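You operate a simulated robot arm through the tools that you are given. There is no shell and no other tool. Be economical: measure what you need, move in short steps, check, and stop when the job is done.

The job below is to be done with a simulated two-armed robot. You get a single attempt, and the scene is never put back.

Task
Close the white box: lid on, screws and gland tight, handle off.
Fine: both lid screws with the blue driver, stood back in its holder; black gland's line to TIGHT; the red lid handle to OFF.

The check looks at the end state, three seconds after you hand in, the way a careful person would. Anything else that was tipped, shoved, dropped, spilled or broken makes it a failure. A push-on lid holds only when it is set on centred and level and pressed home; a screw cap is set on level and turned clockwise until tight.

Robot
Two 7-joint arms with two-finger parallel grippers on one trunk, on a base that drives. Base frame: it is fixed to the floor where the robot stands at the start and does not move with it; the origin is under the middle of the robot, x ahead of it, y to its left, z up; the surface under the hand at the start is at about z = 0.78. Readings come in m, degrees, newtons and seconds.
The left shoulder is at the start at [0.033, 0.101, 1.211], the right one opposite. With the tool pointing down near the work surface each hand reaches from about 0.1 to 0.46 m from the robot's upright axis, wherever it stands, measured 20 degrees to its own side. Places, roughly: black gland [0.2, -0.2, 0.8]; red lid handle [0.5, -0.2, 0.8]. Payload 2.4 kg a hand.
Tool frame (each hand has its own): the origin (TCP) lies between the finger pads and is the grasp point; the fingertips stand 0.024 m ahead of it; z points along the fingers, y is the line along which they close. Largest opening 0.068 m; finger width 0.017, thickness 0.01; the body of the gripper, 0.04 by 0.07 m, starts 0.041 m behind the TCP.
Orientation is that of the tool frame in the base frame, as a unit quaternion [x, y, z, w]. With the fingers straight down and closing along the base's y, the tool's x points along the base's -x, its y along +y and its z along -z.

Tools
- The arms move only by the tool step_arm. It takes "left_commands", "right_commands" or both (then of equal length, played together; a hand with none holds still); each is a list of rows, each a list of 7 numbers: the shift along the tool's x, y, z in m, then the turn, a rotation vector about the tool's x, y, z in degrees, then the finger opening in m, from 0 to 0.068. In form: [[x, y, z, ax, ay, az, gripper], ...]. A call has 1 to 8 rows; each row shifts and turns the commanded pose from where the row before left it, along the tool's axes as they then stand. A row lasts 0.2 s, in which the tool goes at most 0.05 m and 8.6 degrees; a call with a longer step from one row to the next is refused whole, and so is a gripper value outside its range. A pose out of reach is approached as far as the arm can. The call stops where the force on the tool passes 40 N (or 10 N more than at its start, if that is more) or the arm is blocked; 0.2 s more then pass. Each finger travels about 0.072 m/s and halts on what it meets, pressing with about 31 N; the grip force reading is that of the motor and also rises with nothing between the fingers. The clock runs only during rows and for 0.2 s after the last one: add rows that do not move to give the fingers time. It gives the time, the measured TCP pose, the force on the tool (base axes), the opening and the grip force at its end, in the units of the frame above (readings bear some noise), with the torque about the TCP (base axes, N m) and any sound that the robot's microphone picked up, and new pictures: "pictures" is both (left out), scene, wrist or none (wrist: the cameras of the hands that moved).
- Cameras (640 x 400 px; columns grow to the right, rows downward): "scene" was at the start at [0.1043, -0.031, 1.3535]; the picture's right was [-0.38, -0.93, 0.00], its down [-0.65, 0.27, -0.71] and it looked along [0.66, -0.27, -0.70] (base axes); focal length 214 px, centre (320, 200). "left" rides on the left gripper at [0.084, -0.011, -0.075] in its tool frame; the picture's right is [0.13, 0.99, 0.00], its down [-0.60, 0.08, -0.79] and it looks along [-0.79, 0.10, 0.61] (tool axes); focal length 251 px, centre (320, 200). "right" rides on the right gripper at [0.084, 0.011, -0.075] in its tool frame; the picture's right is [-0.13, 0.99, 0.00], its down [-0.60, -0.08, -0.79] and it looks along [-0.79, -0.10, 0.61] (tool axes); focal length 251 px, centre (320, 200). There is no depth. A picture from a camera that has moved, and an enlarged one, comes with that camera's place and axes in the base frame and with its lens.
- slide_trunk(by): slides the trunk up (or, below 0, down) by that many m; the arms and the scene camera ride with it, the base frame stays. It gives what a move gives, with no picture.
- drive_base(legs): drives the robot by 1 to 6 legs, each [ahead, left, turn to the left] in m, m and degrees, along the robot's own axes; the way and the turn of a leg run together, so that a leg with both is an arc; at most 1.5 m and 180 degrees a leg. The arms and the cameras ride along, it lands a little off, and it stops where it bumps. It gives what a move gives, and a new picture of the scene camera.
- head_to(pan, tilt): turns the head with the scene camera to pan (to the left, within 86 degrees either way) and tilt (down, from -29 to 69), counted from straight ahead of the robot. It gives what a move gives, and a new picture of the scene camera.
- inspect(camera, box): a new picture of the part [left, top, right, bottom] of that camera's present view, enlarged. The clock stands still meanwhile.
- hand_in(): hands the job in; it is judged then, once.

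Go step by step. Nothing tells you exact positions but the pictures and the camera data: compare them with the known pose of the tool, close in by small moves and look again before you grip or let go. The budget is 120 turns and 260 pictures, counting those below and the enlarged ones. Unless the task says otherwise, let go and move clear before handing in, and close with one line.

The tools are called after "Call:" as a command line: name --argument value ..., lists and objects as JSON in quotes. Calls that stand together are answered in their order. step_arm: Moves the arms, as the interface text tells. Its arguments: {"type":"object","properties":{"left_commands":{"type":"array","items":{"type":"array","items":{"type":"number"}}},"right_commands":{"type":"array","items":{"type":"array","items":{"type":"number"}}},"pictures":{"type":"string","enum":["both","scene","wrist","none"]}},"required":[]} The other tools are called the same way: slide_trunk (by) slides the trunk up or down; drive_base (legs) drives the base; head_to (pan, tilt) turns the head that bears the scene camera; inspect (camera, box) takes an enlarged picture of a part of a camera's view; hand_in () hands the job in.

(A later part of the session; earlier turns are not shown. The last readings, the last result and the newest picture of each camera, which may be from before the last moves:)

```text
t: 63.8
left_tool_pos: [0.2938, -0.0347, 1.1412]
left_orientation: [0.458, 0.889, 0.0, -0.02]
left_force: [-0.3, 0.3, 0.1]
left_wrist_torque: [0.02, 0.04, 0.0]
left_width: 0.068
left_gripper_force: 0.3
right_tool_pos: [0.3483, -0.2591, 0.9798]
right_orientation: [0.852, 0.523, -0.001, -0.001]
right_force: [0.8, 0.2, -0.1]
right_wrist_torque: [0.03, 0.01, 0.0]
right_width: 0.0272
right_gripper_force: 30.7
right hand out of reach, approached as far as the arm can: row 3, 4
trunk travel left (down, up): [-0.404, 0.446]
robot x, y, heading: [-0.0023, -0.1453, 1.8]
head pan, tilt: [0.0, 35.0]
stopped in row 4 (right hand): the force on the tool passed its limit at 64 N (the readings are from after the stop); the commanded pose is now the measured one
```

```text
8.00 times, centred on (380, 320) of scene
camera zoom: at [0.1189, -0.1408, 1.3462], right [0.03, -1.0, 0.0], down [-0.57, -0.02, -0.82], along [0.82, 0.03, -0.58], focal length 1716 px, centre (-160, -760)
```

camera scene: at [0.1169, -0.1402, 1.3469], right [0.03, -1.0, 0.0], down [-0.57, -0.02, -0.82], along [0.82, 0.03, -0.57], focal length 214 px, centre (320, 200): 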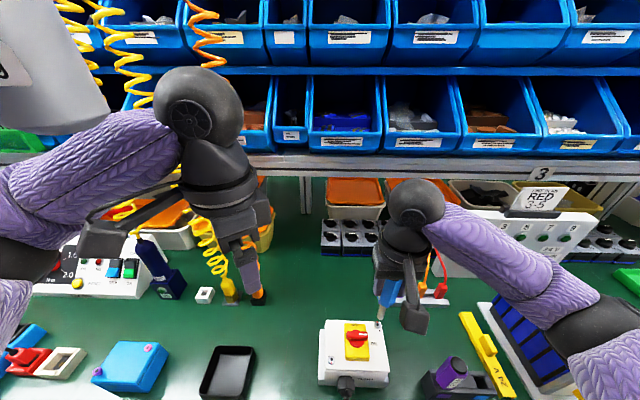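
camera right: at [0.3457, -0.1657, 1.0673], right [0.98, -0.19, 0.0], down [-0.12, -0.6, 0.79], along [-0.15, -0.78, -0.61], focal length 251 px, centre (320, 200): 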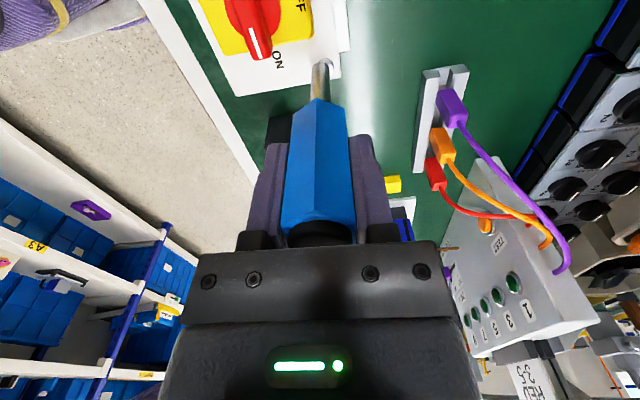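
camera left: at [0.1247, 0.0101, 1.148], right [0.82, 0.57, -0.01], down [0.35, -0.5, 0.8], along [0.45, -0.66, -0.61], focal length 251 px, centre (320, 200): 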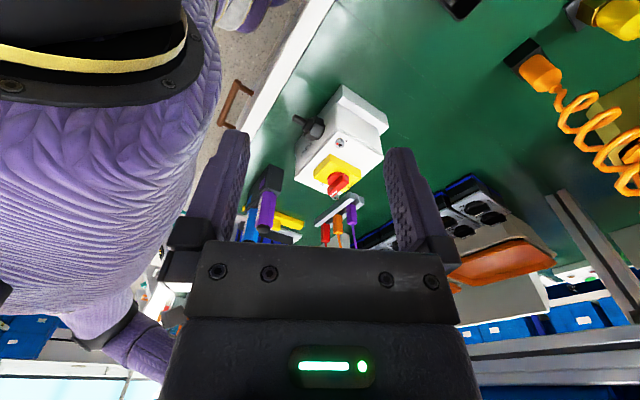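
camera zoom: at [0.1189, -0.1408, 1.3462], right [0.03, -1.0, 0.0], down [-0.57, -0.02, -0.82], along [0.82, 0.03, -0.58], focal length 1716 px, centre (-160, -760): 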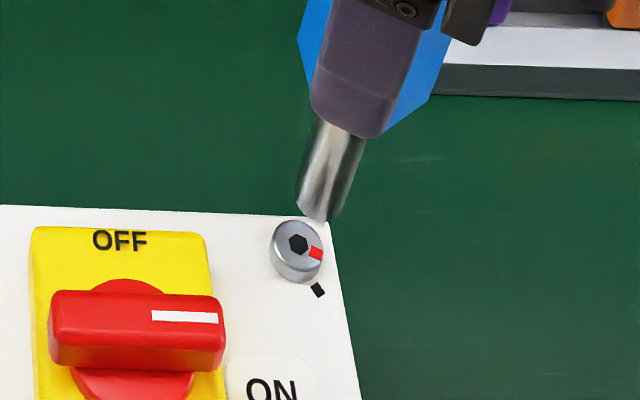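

The wrist hit its range and the bit slipped out, but the screw did turn: its red mark is now about 40° short of the dot. I lift and turn the hand back counter-clockwise to take another bite.

Call:
step_arm --right_commands '[[0, 0, -0.02, 0, 0, 0, 0.01], [0, 0, -0.02, 0, 0, -8.5, 0.01], [0, 0, 0, 0, 0, -8.5, 0.01], [0, 0, 0, 0, 0, -8.5, 0.01], [0, 0, 0, 0, 0, -8.5, 0.01], [0, 0, 0, 0, 0, -8.5, 0.01], [0, 0, 0, 0, 0, -8.5, 0.01], [0, 0, 0, 0, 0, -8.5, 0.01]]' --pictures "none"

Call:
step_arm --right_commands '[[0, 0, 0, 0, 0, -8.5, 0.01], [0, 0, 0, 0, 0, -8.5, 0.01], [0, 0, 0, 0, 0, -8.5, 0.01], [0, 0, 0, 0, 0, -8.5, 0.01], [0, 0, 0, 0, 0, -8.5, 0.01], [0, 0, 0, 0, 0, -8.5, 0.01], [0, 0, 0, 0, 0, -6, 0.01], [0, 0, 0, 0, 0, 0, 0.01]]' --pictures "both"

Call:
inspect --camera "scene" --box '[310, 285, 430, 400]'

```text
t: 65.6
left_tool_pos: [0.2917, -0.0349, 1.141]
left_orientation: [0.459, 0.888, 0.0, -0.019]
left_force: [-0.4, 0.2, 0.1]
left_wrist_torque: [0.0, 0.01, 0.04]
left_width: 0.0681
left_gripper_force: 0.1
right_tool_pos: [0.3534, -0.2631, 1.0159]
right_orientation: [0.48, 0.877, 0.001, -0.001]
right_force: [0.2, -0.4, -1.1]
right_wrist_torque: [0.03, 0.01, 0.04]
right_width: 0.0272
right_gripper_force: 30.7
right hand out of reach, approached as far as the arm can: row 1
trunk travel left (down, up): [-0.404, 0.446]
robot x, y, heading: [-0.0034, -0.1436, 2.0]
head pan, tilt: [0.0, 35.0]
```

```text
t: 67.4
left_tool_pos: [0.2912, -0.0352, 1.1418]
left_orientation: [0.459, 0.888, 0.0, -0.019]
left_force: [-0.2, 0.7, -0.2]
left_wrist_torque: [0.0, -0.08, -0.01]
left_width: 0.0678
left_gripper_force: 0.0
right_tool_pos: [0.3548, -0.2638, 1.0166]
right_orientation: [0.004, 1.0, 0.0, 0.0]
right_force: [0.8, 0.1, 0.3]
right_wrist_torque: [-0.02, -0.02, -0.04]
right_width: 0.0275
right_gripper_force: 31.0
trunk travel left (down, up): [-0.404, 0.446]
robot x, y, heading: [-0.0014, -0.1468, 2.0]
head pan, tilt: [0.0, 35.0]
camera scene: at [0.1168, -0.1402, 1.3469], right [0.03, -1.0, 0.0], down [-0.57, -0.02, -0.82], along [0.82, 0.03, -0.57], focal length 214 px, centre (320, 200)
camera right: at [0.2705, -0.2531, 1.0913], right [0.14, 0.99, 0.0], down [0.6, -0.08, 0.79], along [0.79, -0.11, -0.61], focal length 251 px, centre (320, 200)
```

scene: 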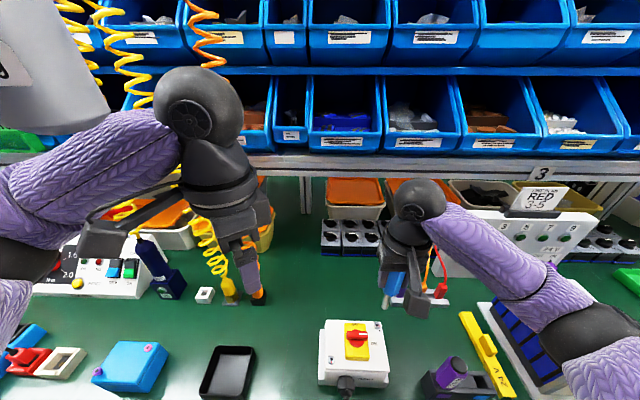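
right: 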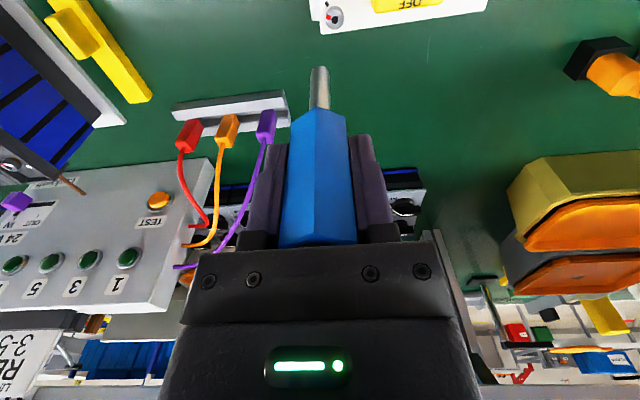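

```text
3.48 times, centred on (370, 342) of scene
camera zoom: at [0.1168, -0.1402, 1.3469], right [0.03, -1.0, 0.0], down [-0.57, -0.02, -0.82], along [0.82, 0.03, -0.57], focal length 746 px, centre (146, -296)
```

zoom: 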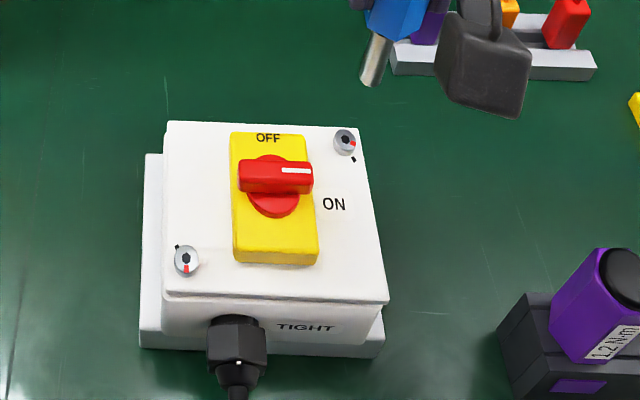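

The screw turned about 105° so far and needs some 50° more. The driver slid a few mm up into the palm but is straight. I go back over the screw and check.

Call:
step_arm --right_commands '[[0.0128, 0.0077, 0, 0, 0, -0.4, 0.01], [0.0128, 0.0077, 0, 0, 0, 0, 0.01], [0, 0, 0.008, 0, 0, 0, 0.01], [0, 0, 0.004, 0, 0, 0, 0.01], [0, 0, 0, 0, 0, 0, 0.01]]' --pictures "none"

Call:
inspect --camera "scene" --box '[355, 295, 405, 345]'

Call:
inspect --camera "right" --box '[290, 20, 350, 90]'

```text
t: 68.6
left_tool_pos: [0.2925, -0.0363, 1.1412]
left_orientation: [0.459, 0.888, 0.0, -0.018]
left_force: [0.3, -0.3, -0.1]
left_wrist_torque: [-0.01, 0.03, -0.02]
left_width: 0.0682
left_gripper_force: 0.0
right_tool_pos: [0.329, -0.2478, 1.0032]
right_orientation: [0.001, 1.0, -0.001, 0.0]
right_force: [0.4, -0.9, 0.1]
right_wrist_torque: [0.01, 0.01, -0.02]
right_width: 0.0271
right_gripper_force: 31.2
trunk travel left (down, up): [-0.404, 0.446]
robot x, y, heading: [-0.0074, -0.1477, 1.8]
head pan, tilt: [0.0, 35.0]
```

```text
8.00 times, centred on (380, 320) of scene
camera zoom: at [0.1168, -0.1402, 1.3469], right [0.03, -1.0, 0.0], down [-0.57, -0.02, -0.82], along [0.82, 0.03, -0.57], focal length 1716 px, centre (-160, -760)
```

zoom: 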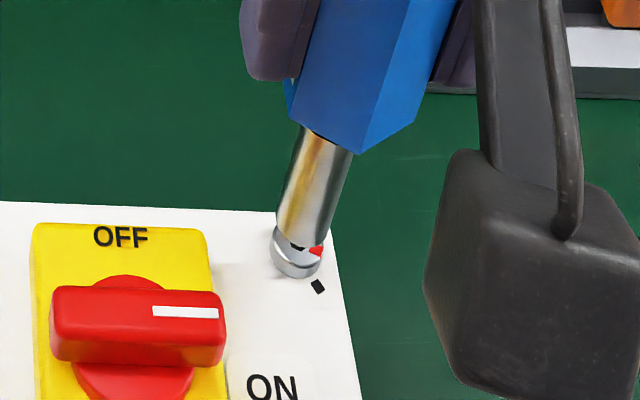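

```text
5.71 times, centred on (320, 55) of right
camera zoom: at [0.245, -0.2373, 1.079], right [0.13, 0.99, 0.0], down [0.6, -0.08, 0.79], along [0.79, -0.1, -0.61], focal length 1437 px, centre (320, 1029)
```

zoom: 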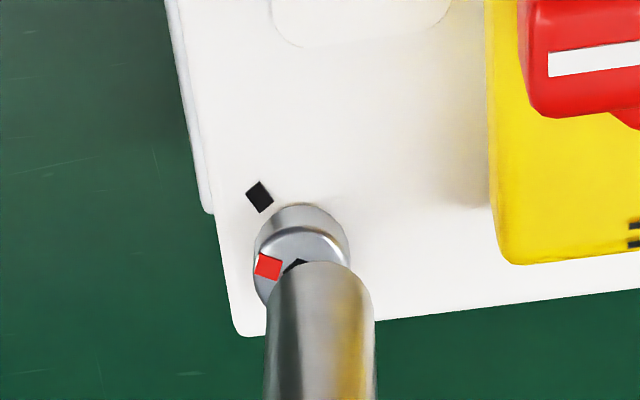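

Call:
step_arm --right_commands '[[0.0004, -0.0012, 0.003, 0, 0, 0, 0.01], [0, 0, 0.003, 0, 0, 0, 0.01], [0, 0, 0.002, 0, 0, 0, 0.01], [0, 0, 0.002, 0, 0, 0, 0.01], [0, 0, 0.001, 0, 0, 0, 0.01], [0, 0, 0.001, 0, 0, 0, 0.01], [0, 0, 0, 0, 0, 0, 0.01]]' --pictures "none"

Call:
inspect --camera "scene" --box '[355, 295, 405, 345]'

Call:
inspect --camera "right" --box '[290, 20, 350, 90]'

```text
t: 70.2
left_tool_pos: [0.2916, -0.0353, 1.1413]
left_orientation: [0.458, 0.889, 0.0, -0.019]
left_force: [0.2, -0.5, 0.4]
left_wrist_torque: [-0.02, -0.01, -0.01]
left_width: 0.068
left_gripper_force: 0.0
right_tool_pos: [0.3273, -0.2487, 0.9931]
right_orientation: [0.001, 1.0, 0.0, 0.001]
right_force: [0.6, 0.5, -0.9]
right_wrist_torque: [0.0, 0.01, 0.0]
right_width: 0.0275
right_gripper_force: 31.1
trunk travel left (down, up): [-0.404, 0.446]
robot x, y, heading: [-0.0016, -0.1446, 1.6]
head pan, tilt: [0.0, 35.0]
```

```text
8.00 times, centred on (380, 320) of scene
camera zoom: at [0.1168, -0.1402, 1.3469], right [0.03, -1.0, 0.0], down [-0.57, -0.02, -0.82], along [0.82, 0.03, -0.57], focal length 1716 px, centre (-160, -760)
```

zoom: 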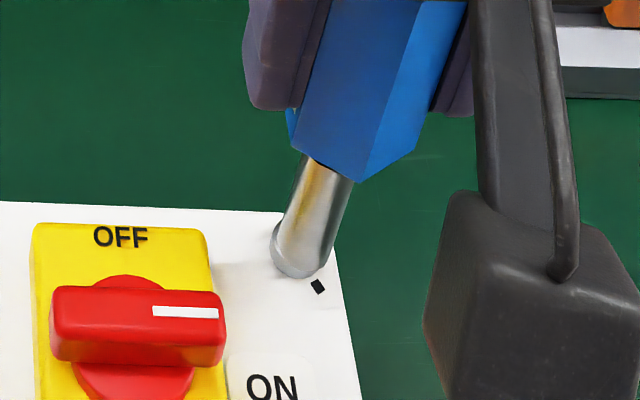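

```text
5.71 times, centred on (320, 55) of right
camera zoom: at [0.2446, -0.2394, 1.0677], right [0.13, 0.99, 0.0], down [0.6, -0.08, 0.79], along [0.79, -0.1, -0.61], focal length 1437 px, centre (320, 1029)
```

zoom: 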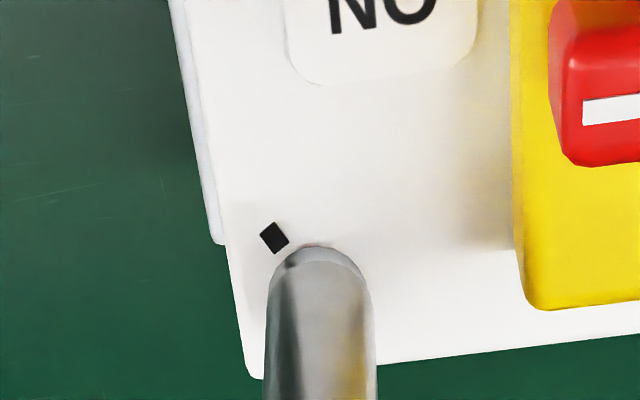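

Well centred. I press down to contact.

Call:
step_arm --right_commands '[[0, 0, 0.001, 0, 0, 0, 0.01], [0, 0, 0.001, 0, 0, 0, 0.01], [0, 0, 0.001, 0, 0, 0, 0.01], [0, 0, 0.001, 0, 0, 0, 0.01], [0, 0, 0, 0, 0, 0, 0.01]]' --pictures "none"

```text
t: 71.4
left_tool_pos: [0.2922, -0.0349, 1.1413]
left_orientation: [0.458, 0.889, -0.001, -0.018]
left_force: [-0.3, -0.1, 0.7]
left_wrist_torque: [0.01, 0.01, -0.01]
left_width: 0.068
left_gripper_force: 0.1
right_tool_pos: [0.3287, -0.249, 0.9878]
right_orientation: [0.001, 1.0, 0.0, 0.0]
right_force: [0.1, -0.1, -1.5]
right_wrist_torque: [-0.03, 0.01, -0.03]
right_width: 0.0272
right_gripper_force: 31.4
trunk travel left (down, up): [-0.404, 0.446]
robot x, y, heading: [-0.0032, -0.1458, 1.9]
head pan, tilt: [0.0, 35.0]
```

Call:
step_arm --right_commands '[[0, 0, 0.001, 0, 0, 0, 0.01], [0, 0, 0.001, 0, 0, 0, 0.01], [0, 0, 0.001, 0, 0, 0, 0.01], [0, 0, 0, 0, 0, 0, 0.01]]' --pictures "none"

Call:
inspect --camera "scene" --box '[355, 295, 405, 345]'

Call:
inspect --camera "right" --box '[290, 20, 350, 90]'

```text
t: 72.4
left_tool_pos: [0.2926, -0.0346, 1.1422]
left_orientation: [0.458, 0.889, 0.0, -0.019]
left_force: [0.3, 0.0, 0.0]
left_wrist_torque: [0.03, -0.02, -0.01]
left_width: 0.0683
left_gripper_force: 0.1
right_tool_pos: [0.3273, -0.2496, 0.9852]
right_orientation: [0.001, 1.0, 0.001, 0.001]
right_force: [-0.7, 0.4, -1.1]
right_wrist_torque: [-0.03, 0.01, 0.02]
right_width: 0.0274
right_gripper_force: 31.0
trunk travel left (down, up): [-0.404, 0.446]
robot x, y, heading: [-0.0024, -0.1418, 1.9]
head pan, tilt: [0.0, 35.0]
```

```text
8.00 times, centred on (380, 320) of scene
camera zoom: at [0.1168, -0.1402, 1.3469], right [0.03, -1.0, 0.0], down [-0.57, -0.02, -0.82], along [0.82, 0.03, -0.57], focal length 1716 px, centre (-160, -760)
```

zoom: 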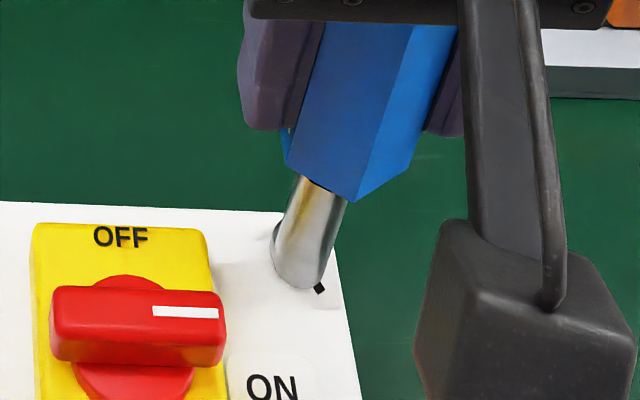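

```text
5.71 times, centred on (320, 55) of right
camera zoom: at [0.2438, -0.2391, 1.0605], right [0.13, 0.99, 0.0], down [0.6, -0.08, 0.79], along [0.79, -0.1, -0.61], focal length 1437 px, centre (320, 1029)
```

zoom: 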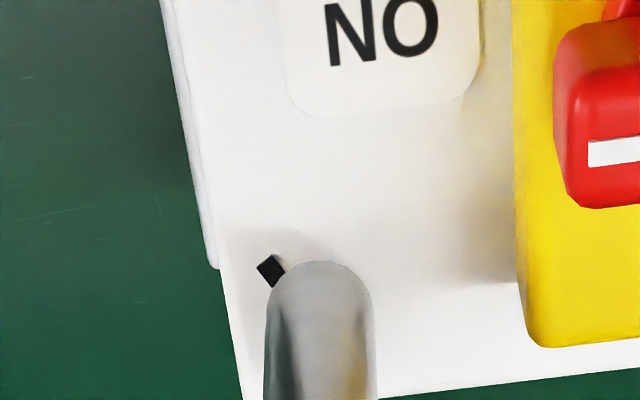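

The shaft end now covers the head down near the lid. I turn clockwise with slight feed.

Call:
step_arm --right_commands '[[0, 0, 0.001, 0, 0, 0, 0.01], [0, 0, 0.001, 0, 0, 5, 0.01], [0, 0, 0.0005, 0, 0, 7, 0.01], [0, 0, 0.0003, 0, 0, 8, 0.01], [0, 0, 0, 0, 0, 8, 0.01], [0, 0, 0, 0, 0, 8, 0.01]]' --pictures "none"

Call:
inspect --camera "scene" --box '[355, 295, 405, 345]'

```text
t: 73.8
left_tool_pos: [0.2908, -0.0337, 1.1423]
left_orientation: [0.459, 0.888, -0.001, -0.019]
left_force: [0.1, -0.1, -0.1]
left_wrist_torque: [0.02, -0.01, 0.0]
left_width: 0.0682
left_gripper_force: 0.1
right_tool_pos: [0.3277, -0.2489, 0.9838]
right_orientation: [0.31, 0.951, 0.001, 0.0]
right_force: [1.5, 0.3, 17.6]
right_wrist_torque: [0.0, -0.24, -0.01]
right_width: 0.0273
right_gripper_force: 30.9
trunk travel left (down, up): [-0.404, 0.446]
robot x, y, heading: [-0.004, -0.1465, 1.9]
head pan, tilt: [0.0, 35.0]
```

```text
8.00 times, centred on (380, 320) of scene
camera zoom: at [0.116, -0.1398, 1.3471], right [0.03, -1.0, 0.0], down [-0.57, -0.02, -0.82], along [0.82, 0.03, -0.57], focal length 1716 px, centre (-160, -760)
```

zoom: 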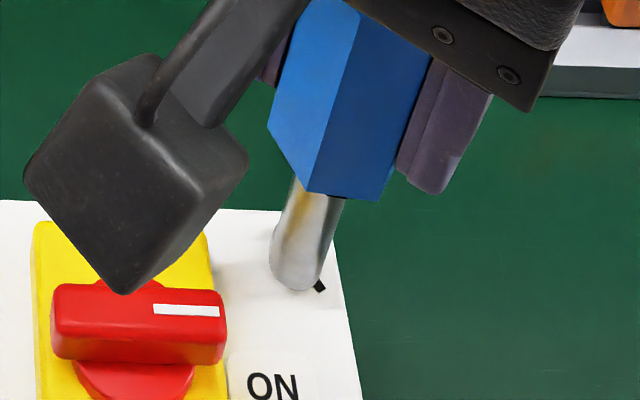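

Engaged with 18 N. I continue clockwise.

Call:
step_arm --right_commands '[[0, 0, 0.0002, 0, 0, 8, 0.01], [0, 0, 0.0002, 0, 0, 8, 0.01], [0, 0, 0.0002, 0, 0, 8, 0.01], [0, 0, 0.0002, 0, 0, 8, 0.01]]' --pictures "none"

```text
t: 74.8
left_tool_pos: [0.2912, -0.0341, 1.1424]
left_orientation: [0.459, 0.888, -0.001, -0.018]
left_force: [-0.2, 0.6, -0.5]
left_wrist_torque: [-0.04, 0.02, 0.02]
left_width: 0.0681
left_gripper_force: 0.0
right_tool_pos: [0.3278, -0.248, 0.9828]
right_orientation: [0.561, 0.828, 0.001, 0.0]
right_force: [-0.2, 1.8, 22.3]
right_wrist_torque: [0.13, -0.06, -0.02]
right_width: 0.0274
right_gripper_force: 31.5
trunk travel left (down, up): [-0.404, 0.446]
robot x, y, heading: [-0.0014, -0.145, 2.0]
head pan, tilt: [0.0, 35.0]
```

Call:
step_arm --right_commands '[[0, 0, 0.0002, 0, 0, 7, 0.01], [0, 0, 0.0002, 0, 0, 7, 0.01], [0, 0, 0.0002, 0, 0, 7, 0.01], [0, 0, 0.0002, 0, 0, 7, 0.01]]' --pictures "none"

```text
t: 75.8
left_tool_pos: [0.2908, -0.0348, 1.1435]
left_orientation: [0.458, 0.889, 0.0, -0.019]
left_force: [-0.4, -0.4, 0.0]
left_wrist_torque: [0.01, -0.01, -0.01]
left_width: 0.068
left_gripper_force: 0.0
right_tool_pos: [0.3269, -0.2485, 0.984]
right_orientation: [0.744, 0.669, 0.001, 0.001]
right_force: [2.4, -0.1, 36.6]
right_wrist_torque: [-0.05, -0.31, 0.0]
right_width: 0.0272
right_gripper_force: 30.9
trunk travel left (down, up): [-0.404, 0.446]
robot x, y, heading: [-0.0015, -0.1461, 1.9]
head pan, tilt: [0.0, 35.0]
```

I lift to see where the mark stands.

Call:
step_arm --right_commands '[[0, 0, -0.01, 0, 0, 0, 0.01], [0, 0, -0.015, 0, 0, -8, 0.01], [-0.02, 0, -0.01, 0, 0, -8, 0.01], [0, 0, 0, 0, 0, -8, 0.01], [0, 0, 0, 0, 0, -8, 0.01], [0, 0, 0, 0, 0, -8, 0.01]]' --pictures "none"

Call:
inspect --camera "scene" --box '[355, 295, 405, 345]'

```text
t: 77.2
left_tool_pos: [0.2916, -0.035, 1.1421]
left_orientation: [0.459, 0.888, -0.001, -0.019]
left_force: [0.6, -0.7, -0.1]
left_wrist_torque: [0.01, 0.02, -0.01]
left_width: 0.0677
left_gripper_force: 0.1
right_tool_pos: [0.3287, -0.2708, 1.0172]
right_orientation: [0.469, 0.883, 0.0, -0.001]
right_force: [-0.6, -0.3, -0.6]
right_wrist_torque: [0.04, -0.01, -0.02]
right_width: 0.0271
right_gripper_force: 31.3
trunk travel left (down, up): [-0.404, 0.446]
robot x, y, heading: [-0.0019, -0.1416, 2.0]
head pan, tilt: [0.0, 35.0]
```

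```text
8.00 times, centred on (380, 320) of scene
camera zoom: at [0.1168, -0.1403, 1.3469], right [0.03, -1.0, 0.0], down [-0.57, -0.02, -0.82], along [0.82, 0.03, -0.57], focal length 1716 px, centre (-160, -760)
```

zoom: 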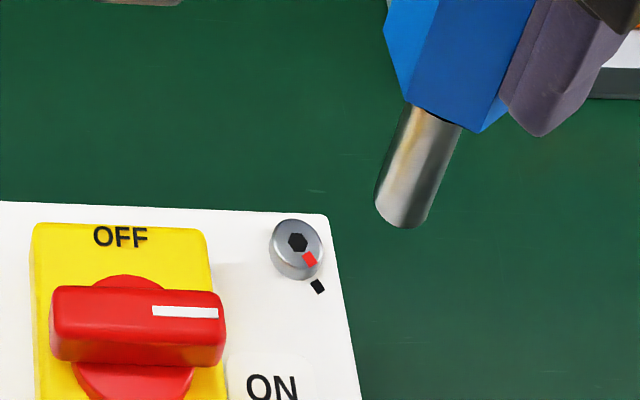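

The red mark now points at the black dot, so the far-right screw is tight. I rise, turn the hand back, and move over the near-left screw at about [0.267, -0.156].

Call:
step_arm --right_commands '[[0, 0, -0.03, 0, 0, -8, 0.01], [0, 0, 0, 0, 0, -8, 0.01], [0, 0, 0, 0, 0, -8, 0.01], [0, 0, 0, 0, 0, -8, 0.01], [0, 0, 0, 0, 0, -8, 0.01], [0, 0, 0, 0, 0, -8, 0.01], [0, 0, 0, 0, 0, -8, 0.01]]' --pictures "none"

Call:
step_arm --right_commands '[[0.0154, 0.0286, 0, 0, 0, 0, 0.01], [0.0154, 0.0286, 0, 0, 0, 0, 0.01], [0.0154, 0.0286, 0, 0, 0, 0, 0.01], [0.0154, 0.0286, 0, 0, 0, 0, 0.01], [0, 0, 0.012, 0, 0, 0, 0.01], [0, 0, 0.012, 0, 0, 0, 0.01], [0, 0, 0, 0, 0, 0, 0.01]]' --pictures "both"

Call:
inspect --camera "scene" --box '[300, 310, 370, 380]'

Call:
inspect --camera "right" --box '[280, 0, 360, 90]'

```text
t: 78.8
left_tool_pos: [0.2914, -0.0347, 1.1411]
left_orientation: [0.459, 0.888, 0.0, -0.019]
left_force: [-0.7, 1.0, 0.0]
left_wrist_torque: [0.02, 0.01, 0.0]
left_width: 0.0681
left_gripper_force: 0.0
right_tool_pos: [0.3277, -0.2692, 1.0464]
right_orientation: [-0.001, 1.0, 0.0, 0.0]
right_force: [-0.4, -0.1, -0.4]
right_wrist_torque: [0.0, 0.01, -0.02]
right_width: 0.0272
right_gripper_force: 31.0
trunk travel left (down, up): [-0.404, 0.446]
robot x, y, heading: [-0.0038, -0.1434, 2.1]
head pan, tilt: [0.0, 35.0]
```

```text
t: 80.4
left_tool_pos: [0.2921, -0.0351, 1.1422]
left_orientation: [0.458, 0.889, 0.0, -0.019]
left_force: [-0.5, -0.5, -0.1]
left_wrist_torque: [-0.02, 0.02, 0.02]
left_width: 0.068
left_gripper_force: 0.0
right_tool_pos: [0.2678, -0.1557, 1.0212]
right_orientation: [0.0, 1.0, 0.001, 0.0]
right_force: [-0.9, -0.5, -0.7]
right_wrist_torque: [0.01, 0.0, 0.0]
right_width: 0.0272
right_gripper_force: 31.1
trunk travel left (down, up): [-0.404, 0.446]
robot x, y, heading: [-0.002, -0.1443, 1.9]
head pan, tilt: [0.0, 35.0]
camera scene: at [0.1168, -0.1401, 1.3469], right [0.03, -1.0, 0.0], down [-0.57, -0.02, -0.82], along [0.82, 0.03, -0.57], focal length 214 px, centre (320, 200)
camera right: at [0.184, -0.1452, 1.0963], right [0.13, 0.99, 0.0], down [0.6, -0.08, 0.79], along [0.79, -0.1, -0.61], focal length 251 px, centre (320, 200)
```

scene: 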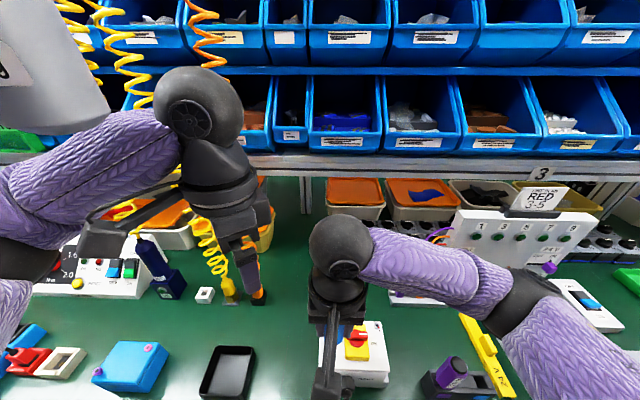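
right: 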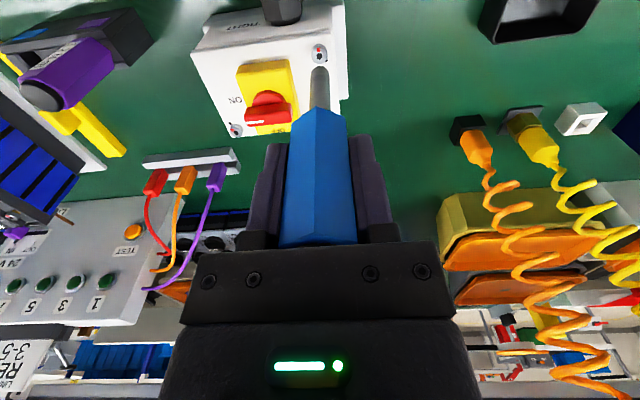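

```text
5.71 times, centred on (335, 345) of scene
camera zoom: at [0.1168, -0.1401, 1.3469], right [0.03, -1.0, 0.0], down [-0.57, -0.02, -0.82], along [0.82, 0.03, -0.57], focal length 1226 px, centre (234, -629)
```

zoom: 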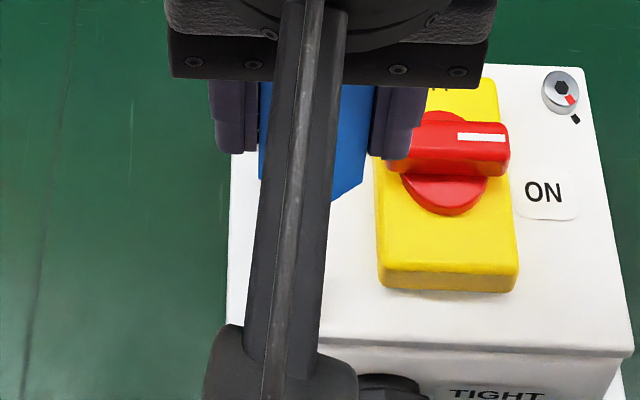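

```text
4.44 times, centred on (320, 45) of right
camera zoom: at [0.184, -0.1452, 1.0963], right [0.13, 0.99, 0.0], down [0.6, -0.08, 0.79], along [0.79, -0.1, -0.61], focal length 1118 px, centre (320, 889)
```

zoom: 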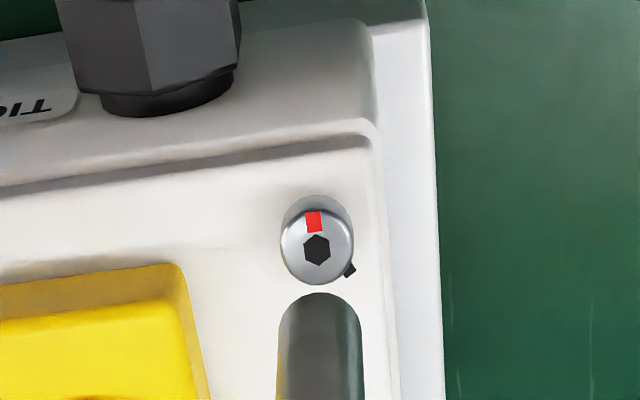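

Nearly aligned: I correct 1 mm toward the robot and descend partway.

Call:
step_arm --right_commands '[[0.0012, -0.0003, 0.006, 0, 0, 0, 0.01], [0, 0, 0.006, 0, 0, 0, 0.01], [0, 0, 0.006, 0, 0, 0, 0.01], [0, 0, 0, 0, 0, 0, 0.01]]' --pictures "none"

Call:
inspect --camera "right" --box '[290, 20, 350, 90]'

Call:
inspect --camera "left" --box '[180, 0, 420, 200]'

```text
t: 81.4
left_tool_pos: [0.2928, -0.0338, 1.1427]
left_orientation: [0.458, 0.889, -0.001, -0.018]
left_force: [0.9, 0.0, -0.3]
left_wrist_torque: [-0.02, -0.01, -0.03]
left_width: 0.0678
left_gripper_force: 0.2
right_tool_pos: [0.2676, -0.1544, 1.0037]
right_orientation: [0.001, 1.0, 0.0, 0.0]
right_force: [-0.2, -0.1, -0.3]
right_wrist_torque: [0.01, -0.02, 0.01]
right_width: 0.0272
right_gripper_force: 31.1
trunk travel left (down, up): [-0.404, 0.446]
robot x, y, heading: [-0.0016, -0.146, 1.8]
head pan, tilt: [0.0, 35.0]
```

```text
5.71 times, centred on (320, 55) of right
camera zoom: at [0.183, -0.1448, 1.0778], right [0.13, 0.99, 0.0], down [0.6, -0.08, 0.79], along [0.79, -0.1, -0.61], focal length 1437 px, centre (320, 1029)
```

zoom: 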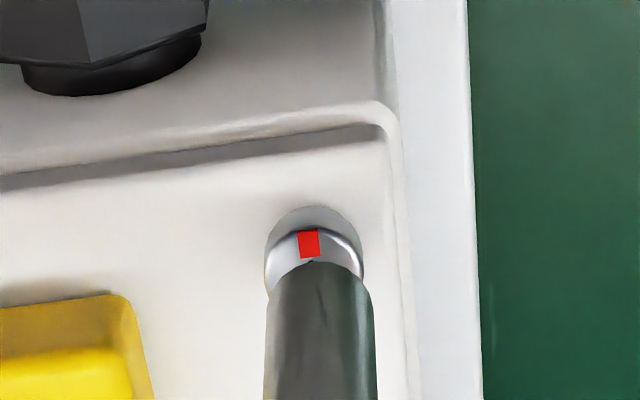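

```text
2.00 times, centred on (300, 100) of left
camera zoom: at [0.2375, 0.0246, 1.2196], right [0.73, 0.68, -0.01], down [0.44, -0.46, 0.77], along [0.52, -0.57, -0.64], focal length 503 px, centre (360, 400)
```

zoom: 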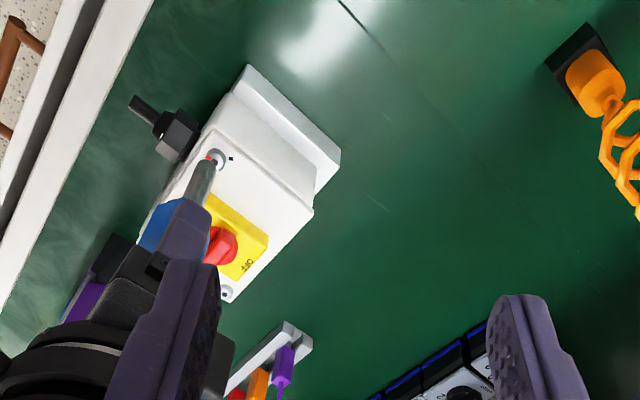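

Matches the earlier successful approach. I lower further into engagement.

Call:
step_arm --right_commands '[[0.0002, -0.0006, 0.004, 0, 0, 0, 0.01], [0, 0, 0.003, 0, 0, 0, 0.01], [0, 0, 0.002, 0, 0, 0, 0.01], [0, 0, 0.002, 0, 0, 0, 0.01], [0, 0, 0.001, 0, 0, 0, 0.01], [0, 0, 0.001, 0, 0, 0, 0.01], [0, 0, 0, 0, 0, 0, 0.01]]' --pictures "none"

Call:
inspect --camera "right" --box '[290, 20, 350, 90]'

Call:
inspect --camera "left" --box '[240, 50, 310, 110]'

```text
t: 83.0
left_tool_pos: [0.2912, -0.0358, 1.1407]
left_orientation: [0.458, 0.889, 0.0, -0.019]
left_force: [0.0, 0.0, -0.1]
left_wrist_torque: [-0.01, 0.03, -0.01]
left_width: 0.068
left_gripper_force: 0.0
right_tool_pos: [0.2662, -0.1553, 0.9905]
right_orientation: [0.001, 1.0, 0.001, 0.0]
right_force: [-0.4, -0.6, -0.1]
right_wrist_torque: [-0.04, 0.0, 0.03]
right_width: 0.0273
right_gripper_force: 31.8
trunk travel left (down, up): [-0.404, 0.446]
robot x, y, heading: [-0.0036, -0.1439, 1.9]
head pan, tilt: [0.0, 35.0]
```

```text
5.71 times, centred on (320, 55) of right
camera zoom: at [0.1821, -0.1449, 1.0657], right [0.13, 0.99, 0.0], down [0.6, -0.08, 0.79], along [0.79, -0.1, -0.61], focal length 1437 px, centre (320, 1029)
```

zoom: 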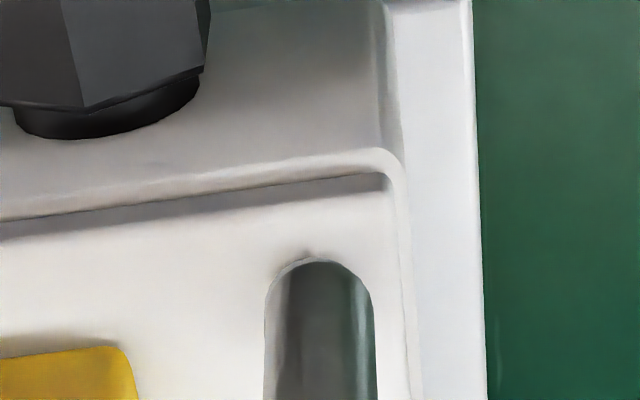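

```text
6.67 times, centred on (275, 80) of left
camera zoom: at [0.2375, 0.0246, 1.2196], right [0.73, 0.68, -0.01], down [0.44, -0.46, 0.77], along [0.52, -0.57, -0.64], focal length 1676 px, centre (620, 1000)
```

zoom: 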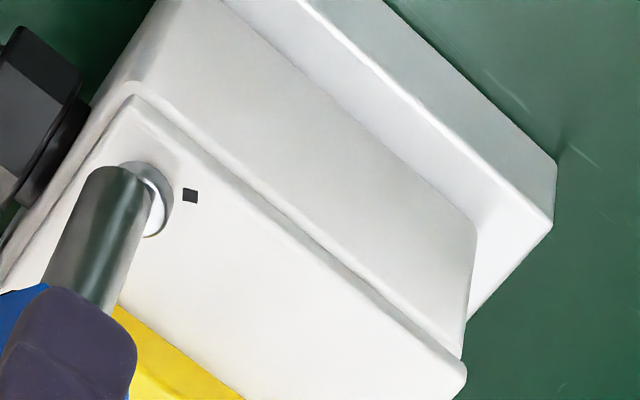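

Wrist view matches the first screw's engagement; I continue down gently and read the force.

Call:
step_arm --right_commands '[[0, 0, 0.001, 0, 0, 0, 0.01], [0, 0, 0.001, 0, 0, 0, 0.01], [0, 0, 0.001, 0, 0, 0, 0.01], [0, 0, 0, 0, 0, 0, 0.01]]' --pictures "none"

Call:
inspect --camera "left" --box '[250, 55, 300, 100]'

```text
t: 84.0
left_tool_pos: [0.293, -0.0344, 1.1411]
left_orientation: [0.459, 0.888, -0.001, -0.019]
left_force: [1.0, -0.1, 0.3]
left_wrist_torque: [-0.01, -0.03, 0.0]
left_width: 0.0679
left_gripper_force: 0.1
right_tool_pos: [0.2656, -0.1557, 0.9888]
right_orientation: [0.001, 1.0, 0.001, 0.0]
right_force: [-0.9, 0.0, -1.7]
right_wrist_torque: [0.01, -0.01, -0.01]
right_width: 0.0273
right_gripper_force: 31.1
trunk travel left (down, up): [-0.404, 0.446]
robot x, y, heading: [-0.0023, -0.1454, 1.9]
head pan, tilt: [0.0, 35.0]
```

```text
8.89 times, centred on (275, 78) of left
camera zoom: at [0.2375, 0.0246, 1.2196], right [0.73, 0.68, -0.01], down [0.44, -0.46, 0.77], along [0.52, -0.57, -0.64], focal length 2235 px, centre (720, 1289)
```

zoom: 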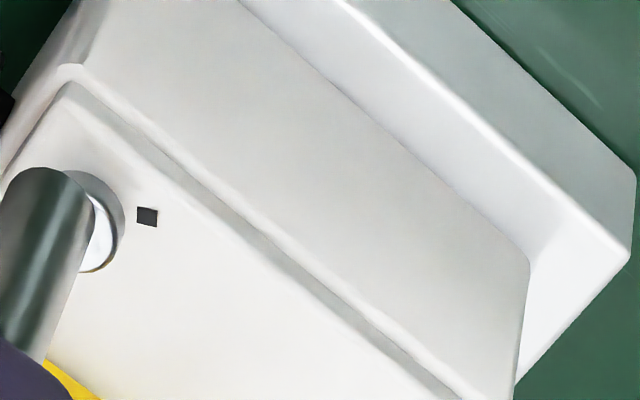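

The left camera shows the bit sits some 4 mm too near the robot relative to this screw. I lift 8 mm, shift +x by 3.5 mm and re-check.

Call:
step_arm --right_commands '[[0, 0, -0.006, 0, 0, 0, 0.01], [-0.0035, 0, 0, 0, 0, 0, 0.01], [0, 0, 0, 0, 0, 0, 0.01]]' --pictures "none"

Call:
inspect --camera "left" --box '[245, 50, 305, 110]'

Call:
inspect --camera "right" --box '[290, 20, 350, 90]'

```text
t: 84.8
left_tool_pos: [0.2929, -0.0352, 1.1409]
left_orientation: [0.458, 0.889, 0.0, -0.018]
left_force: [0.9, 0.2, -0.1]
left_wrist_torque: [0.05, -0.02, 0.0]
left_width: 0.068
left_gripper_force: 0.0
right_tool_pos: [0.2693, -0.1551, 0.9944]
right_orientation: [0.0, 1.0, 0.0, 0.0]
right_force: [-0.3, 0.4, -0.4]
right_wrist_torque: [0.0, 0.0, 0.02]
right_width: 0.0273
right_gripper_force: 30.9
trunk travel left (down, up): [-0.404, 0.446]
robot x, y, heading: [-0.004, -0.1441, 1.7]
head pan, tilt: [0.0, 35.0]
```

```text
6.67 times, centred on (275, 80) of left
camera zoom: at [0.2375, 0.0246, 1.2196], right [0.73, 0.68, -0.01], down [0.44, -0.46, 0.77], along [0.52, -0.57, -0.64], focal length 1676 px, centre (620, 1000)
```

zoom: 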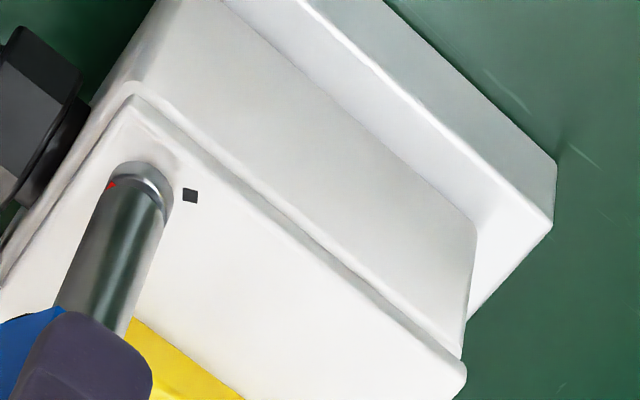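

```text
5.71 times, centred on (320, 55) of right
camera zoom: at [0.1855, -0.1449, 1.0689], right [0.13, 0.99, 0.0], down [0.6, -0.08, 0.79], along [0.79, -0.1, -0.61], focal length 1437 px, centre (320, 1029)
```

zoom: 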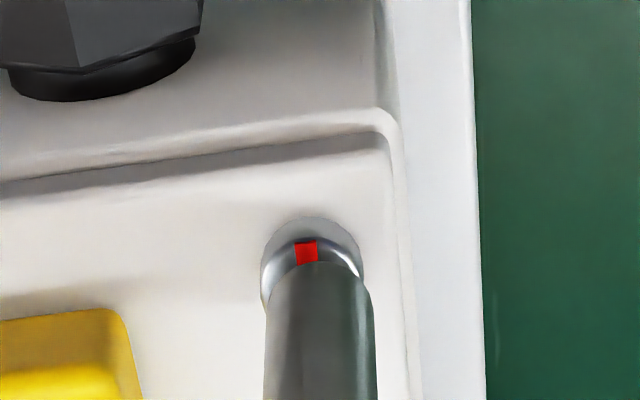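

Now the left view shows driver and head coaxial. I lower to contact.

Call:
step_arm --right_commands '[[0, -0.0006, 0.002, 0, 0, 0, 0.01], [0, 0, 0.002, 0, 0, 0, 0.01], [0, 0, 0.001, 0, 0, 0, 0.01], [0, 0, 0.001, 0, 0, 0, 0.01], [0, 0, 0.001, 0, 0, 0, 0.01], [0, 0, 0.001, 0, 0, 0, 0.01], [0, 0, 0.001, 0, 0, 0, 0.01], [0, 0, 0, 0, 0, 0, 0.01]]' --pictures "none"

Call:
inspect --camera "left" --box '[245, 50, 305, 110]'

```text
t: 86.6
left_tool_pos: [0.2909, -0.0356, 1.1427]
left_orientation: [0.46, 0.888, -0.001, -0.018]
left_force: [-0.6, 0.3, -0.4]
left_wrist_torque: [-0.04, 0.0, 0.0]
left_width: 0.068
left_gripper_force: 0.1
right_tool_pos: [0.2679, -0.1561, 0.987]
right_orientation: [0.001, 1.0, 0.001, 0.001]
right_force: [0.9, 0.4, 33.6]
right_wrist_torque: [0.15, -0.16, 0.0]
right_width: 0.0272
right_gripper_force: 30.5
trunk travel left (down, up): [-0.404, 0.446]
robot x, y, heading: [-0.0051, -0.1443, 1.8]
head pan, tilt: [0.0, 35.0]
```

```text
6.67 times, centred on (275, 80) of left
camera zoom: at [0.2361, 0.0248, 1.2202], right [0.73, 0.68, -0.01], down [0.44, -0.46, 0.77], along [0.52, -0.57, -0.64], focal length 1676 px, centre (620, 1000)
```

zoom: 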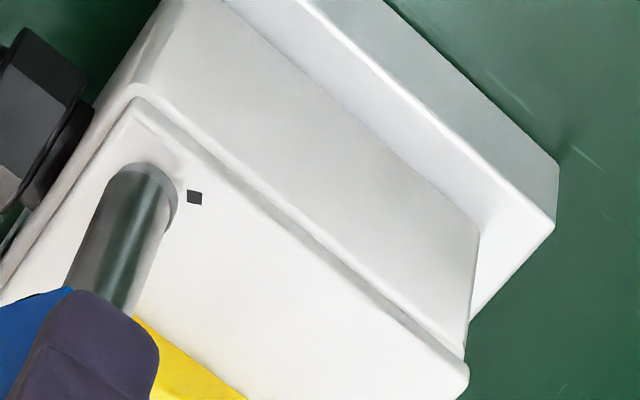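

Contact at 34 N with the bit on the screw. I relax a hair and turn clockwise in stages.

Call:
step_arm --right_commands '[[0, 0, -0.0005, 0, 0, 7, 0.01], [0, 0, 0, 0, 0, 8, 0.01], [0, 0, 0, 0, 0, 8, 0.01], [0, 0, 0, 0, 0, 8, 0.01], [0, 0, 0.0003, 0, 0, 8, 0.01], [0, 0, 0.0003, 0, 0, 8, 0.01]]' --pictures "none"

Call:
step_arm --right_commands '[[0, 0, 0.0005, 0, 0, 8, 0.01], [0, 0, 0.0004, 0, 0, 8, 0.01], [0, 0, 0.0003, 0, 0, 8, 0.01], [0, 0, 0.0003, 0, 0, 8, 0.01], [0, 0, 0.0003, 0, 0, 8, 0.01], [0, 0, 0.0003, 0, 0, 8, 0.01]]' --pictures "none"

Call:
inspect --camera "left" --box '[245, 50, 305, 110]'

```text
t: 88.0
left_tool_pos: [0.2904, -0.0336, 1.1427]
left_orientation: [0.459, 0.888, 0.0, -0.018]
left_force: [0.0, -0.2, 0.2]
left_wrist_torque: [0.01, -0.01, -0.01]
left_width: 0.0683
left_gripper_force: 0.0
right_tool_pos: [0.2682, -0.1545, 0.9869]
right_orientation: [0.4, 0.916, 0.002, 0.0]
right_force: [0.3, 1.7, 30.1]
right_wrist_torque: [0.15, -0.04, -0.01]
right_width: 0.0275
right_gripper_force: 31.0
trunk travel left (down, up): [-0.404, 0.446]
robot x, y, heading: [-0.0043, -0.1458, 2.2]
head pan, tilt: [0.0, 35.0]
```

```text
t: 88.8
left_tool_pos: [0.2912, -0.0352, 1.1414]
left_orientation: [0.459, 0.888, 0.0, -0.019]
left_force: [0.7, 0.2, 0.7]
left_wrist_torque: [0.01, 0.0, -0.01]
left_width: 0.068
left_gripper_force: 0.1
right_tool_pos: [0.2679, -0.155, 0.9846]
right_orientation: [0.584, 0.812, 0.003, 0.001]
right_force: [-4.1, -0.4, 21.0]
right_wrist_torque: [-0.14, 0.36, 0.03]
right_width: 0.0273
right_gripper_force: 30.9
trunk travel left (down, up): [-0.404, 0.446]
robot x, y, heading: [-0.0053, -0.1482, 1.8]
head pan, tilt: [0.0, 35.0]
stopped in row 4 (right hand): the force on the tool passed its limit at 41 N (the readings are from after the stop); the commanded pose is now the measured one
```

```text
6.67 times, centred on (275, 80) of left
camera zoom: at [0.236, 0.0244, 1.2198], right [0.73, 0.68, -0.01], down [0.44, -0.46, 0.77], along [0.52, -0.57, -0.64], focal length 1676 px, centre (620, 1000)
```

zoom: 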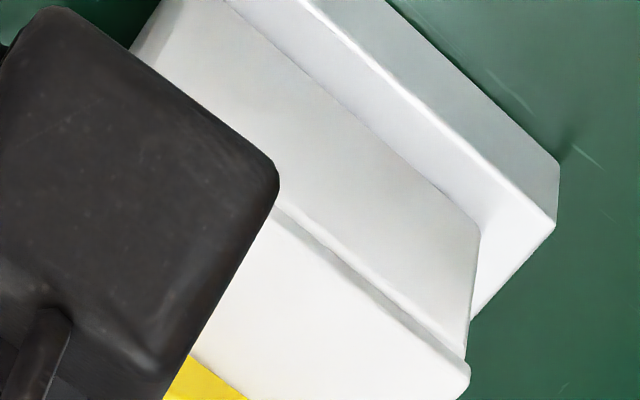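

Call:
step_arm --right_commands '[[0, 0, -0.0002, 0, 0, 8, 0.01], [0, 0, 0, 0, 0, 8, 0.01], [0, 0, 0.0002, 0, 0, 8, 0.01], [0, 0, 0.0002, 0, 0, 5, 0.01]]' --pictures "none"

Call:
step_arm --right_commands '[[0, 0, -0.01, 0, 0, 0, 0.01], [0, 0, -0.015, 0, 0, -8.5, 0.01], [0, 0, -0.005, 0, 0, -8.5, 0.01], [0, 0, 0, 0, 0, -8.5, 0.01], [0, 0, 0, 0, 0, -8.5, 0.01], [0, 0, 0, 0, 0, -8.5, 0.01], [0, 0, 0, 0, 0, -8.5, 0.01], [0, 0, 0, 0, 0, -8.5, 0.01]]' --pictures "none"

Call:
inspect --camera "left" --box '[245, 50, 305, 110]'

```text
t: 89.4
left_tool_pos: [0.2906, -0.035, 1.1424]
left_orientation: [0.458, 0.889, 0.001, -0.019]
left_force: [0.0, 0.4, -0.1]
left_wrist_torque: [0.01, -0.01, 0.0]
left_width: 0.068
left_gripper_force: 0.0
right_tool_pos: [0.2695, -0.156, 0.9846]
right_orientation: [0.675, 0.738, 0.002, -0.001]
right_force: [-6.9, -2.4, 24.0]
right_wrist_torque: [-0.2, 0.71, 0.0]
right_width: 0.0275
right_gripper_force: 30.7
right hand out of reach, approached as far as the arm can: row 2
trunk travel left (down, up): [-0.404, 0.446]
robot x, y, heading: [-0.0019, -0.1444, 2.2]
head pan, tilt: [0.0, 35.0]
stopped in row 2 (right hand): the force on the tool passed its limit at 53 N (the readings are from after the stop); the commanded pose is now the measured one
```

```text
t: 91.2
left_tool_pos: [0.2923, -0.034, 1.1414]
left_orientation: [0.459, 0.888, 0.0, -0.018]
left_force: [-0.8, -0.8, 0.3]
left_wrist_torque: [0.03, -0.02, 0.04]
left_width: 0.0681
left_gripper_force: 0.0
right_tool_pos: [0.273, -0.156, 1.0125]
right_orientation: [0.219, 0.976, 0.004, 0.0]
right_force: [0.3, 0.7, -1.7]
right_wrist_torque: [0.02, -0.02, -0.01]
right_width: 0.0272
right_gripper_force: 31.7
trunk travel left (down, up): [-0.404, 0.446]
robot x, y, heading: [-0.0032, -0.1429, 1.9]
head pan, tilt: [0.0, 35.0]
```

```text
6.67 times, centred on (275, 80) of left
camera zoom: at [0.2375, 0.0246, 1.2196], right [0.73, 0.68, -0.01], down [0.44, -0.46, 0.77], along [0.52, -0.57, -0.64], focal length 1676 px, centre (620, 1000)
```

zoom: 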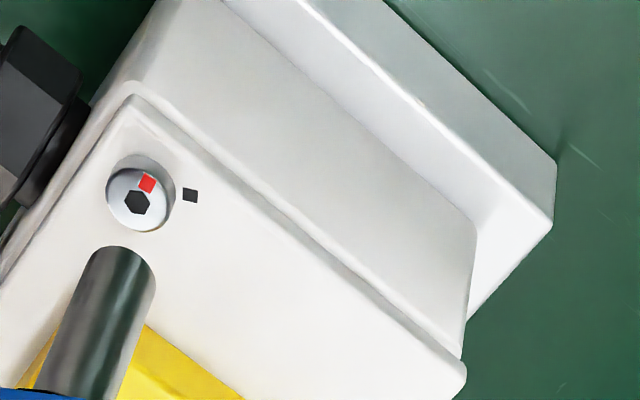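

The near-left mark has turned about 90°, with some 58° to go. I turn back to neutral, realign and check.

Call:
step_arm --right_commands '[[0, 0, 0, 0.45, 0, -8.4, 0.01], [0, 0, 0, 0, 0, -8.4, 0.01], [0, 0, 0, 0, 0, -8.4, 0.01], [0.0035, -0.0003, 0, 0, 0, 0, 0.01], [0, 0, 0.008, 0, 0, 0, 0.01], [0, 0, 0.008, 0, 0, 0, 0.01], [0, 0, 0, 0, 0, 0, 0.01]]' --pictures "none"

Call:
inspect --camera "left" --box '[245, 50, 305, 110]'

Call:
inspect --camera "right" --box '[290, 20, 350, 90]'

```text
t: 92.8
left_tool_pos: [0.2929, -0.0351, 1.1418]
left_orientation: [0.458, 0.889, -0.001, -0.019]
left_force: [0.2, -0.3, 0.1]
left_wrist_torque: [0.0, -0.01, 0.01]
left_width: 0.0682
left_gripper_force: 0.1
right_tool_pos: [0.2691, -0.1565, 0.9968]
right_orientation: [0.002, 1.0, -0.001, -0.001]
right_force: [-0.7, -0.5, -0.8]
right_wrist_torque: [-0.03, -0.04, 0.03]
right_width: 0.027
right_gripper_force: 31.1
trunk travel left (down, up): [-0.404, 0.446]
robot x, y, heading: [-0.0052, -0.1436, 1.9]
head pan, tilt: [0.0, 35.0]
```

```text
6.67 times, centred on (275, 80) of left
camera zoom: at [0.2375, 0.0246, 1.2196], right [0.73, 0.68, -0.01], down [0.44, -0.46, 0.77], along [0.52, -0.57, -0.64], focal length 1676 px, centre (620, 1000)
```

zoom: 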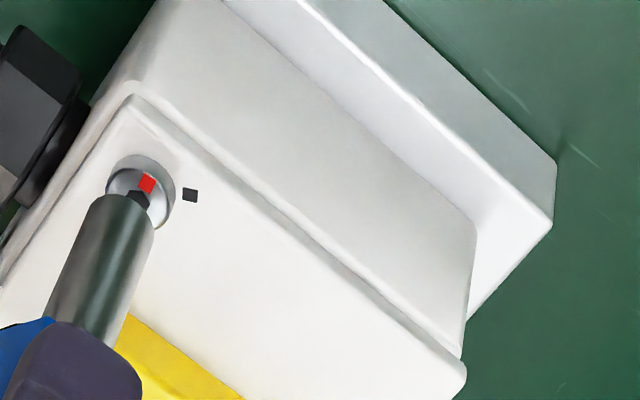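

```text
5.71 times, centred on (320, 55) of right
camera zoom: at [0.185, -0.1453, 1.0717], right [0.13, 0.99, 0.0], down [0.6, -0.08, 0.79], along [0.79, -0.11, -0.61], focal length 1437 px, centre (320, 1029)
```

zoom: 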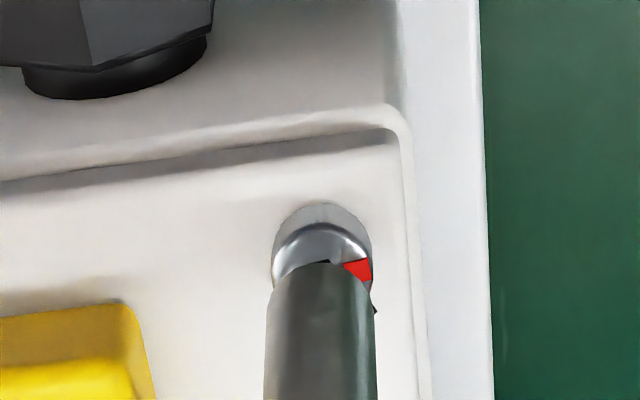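

Call:
step_arm --right_commands '[[-0.0013, 0.0007, 0.002, 0, 0, 0, 0.01], [0, 0, 0.002, 0, 0, 0, 0.01], [0, 0, 0.002, 0, 0, 0, 0.01], [0, 0, 0.002, 0, 0, 0, 0.01], [0, 0, 0.001, 0, 0, 0, 0.01], [0, 0, 0.001, 0, 0, 0, 0.01], [0, 0, 0.001, 0, 0, 0, 0.01], [0, 0, 0, 0, 0, 0, 0.01]]' --pictures "none"

Call:
inspect --camera "left" --box '[245, 50, 305, 110]'

```text
t: 94.6
left_tool_pos: [0.2916, -0.035, 1.1416]
left_orientation: [0.459, 0.888, 0.0, -0.019]
left_force: [-0.1, -1.0, 0.1]
left_wrist_torque: [0.01, 0.0, 0.0]
left_width: 0.0679
left_gripper_force: 0.0
right_tool_pos: [0.2703, -0.1551, 0.9851]
right_orientation: [0.003, 1.0, -0.001, 0.0]
right_force: [-0.1, -0.1, -0.3]
right_wrist_torque: [-0.02, 0.0, 0.0]
right_width: 0.0271
right_gripper_force: 31.1
trunk travel left (down, up): [-0.404, 0.446]
robot x, y, heading: [-0.0027, -0.1434, 1.8]
head pan, tilt: [0.0, 35.0]
```

```text
6.67 times, centred on (275, 80) of left
camera zoom: at [0.2375, 0.0246, 1.2196], right [0.73, 0.68, -0.01], down [0.44, -0.46, 0.77], along [0.52, -0.57, -0.64], focal length 1676 px, centre (620, 1000)
```

zoom: 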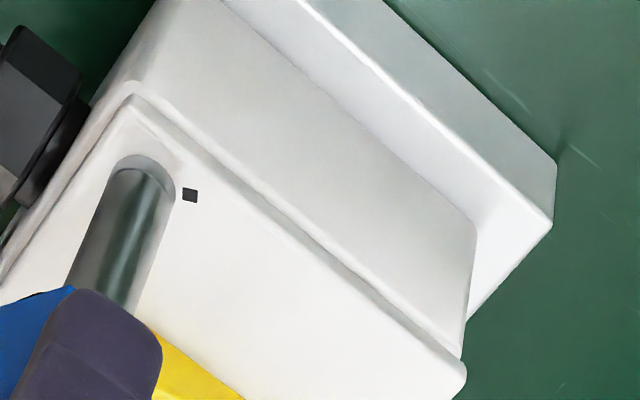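

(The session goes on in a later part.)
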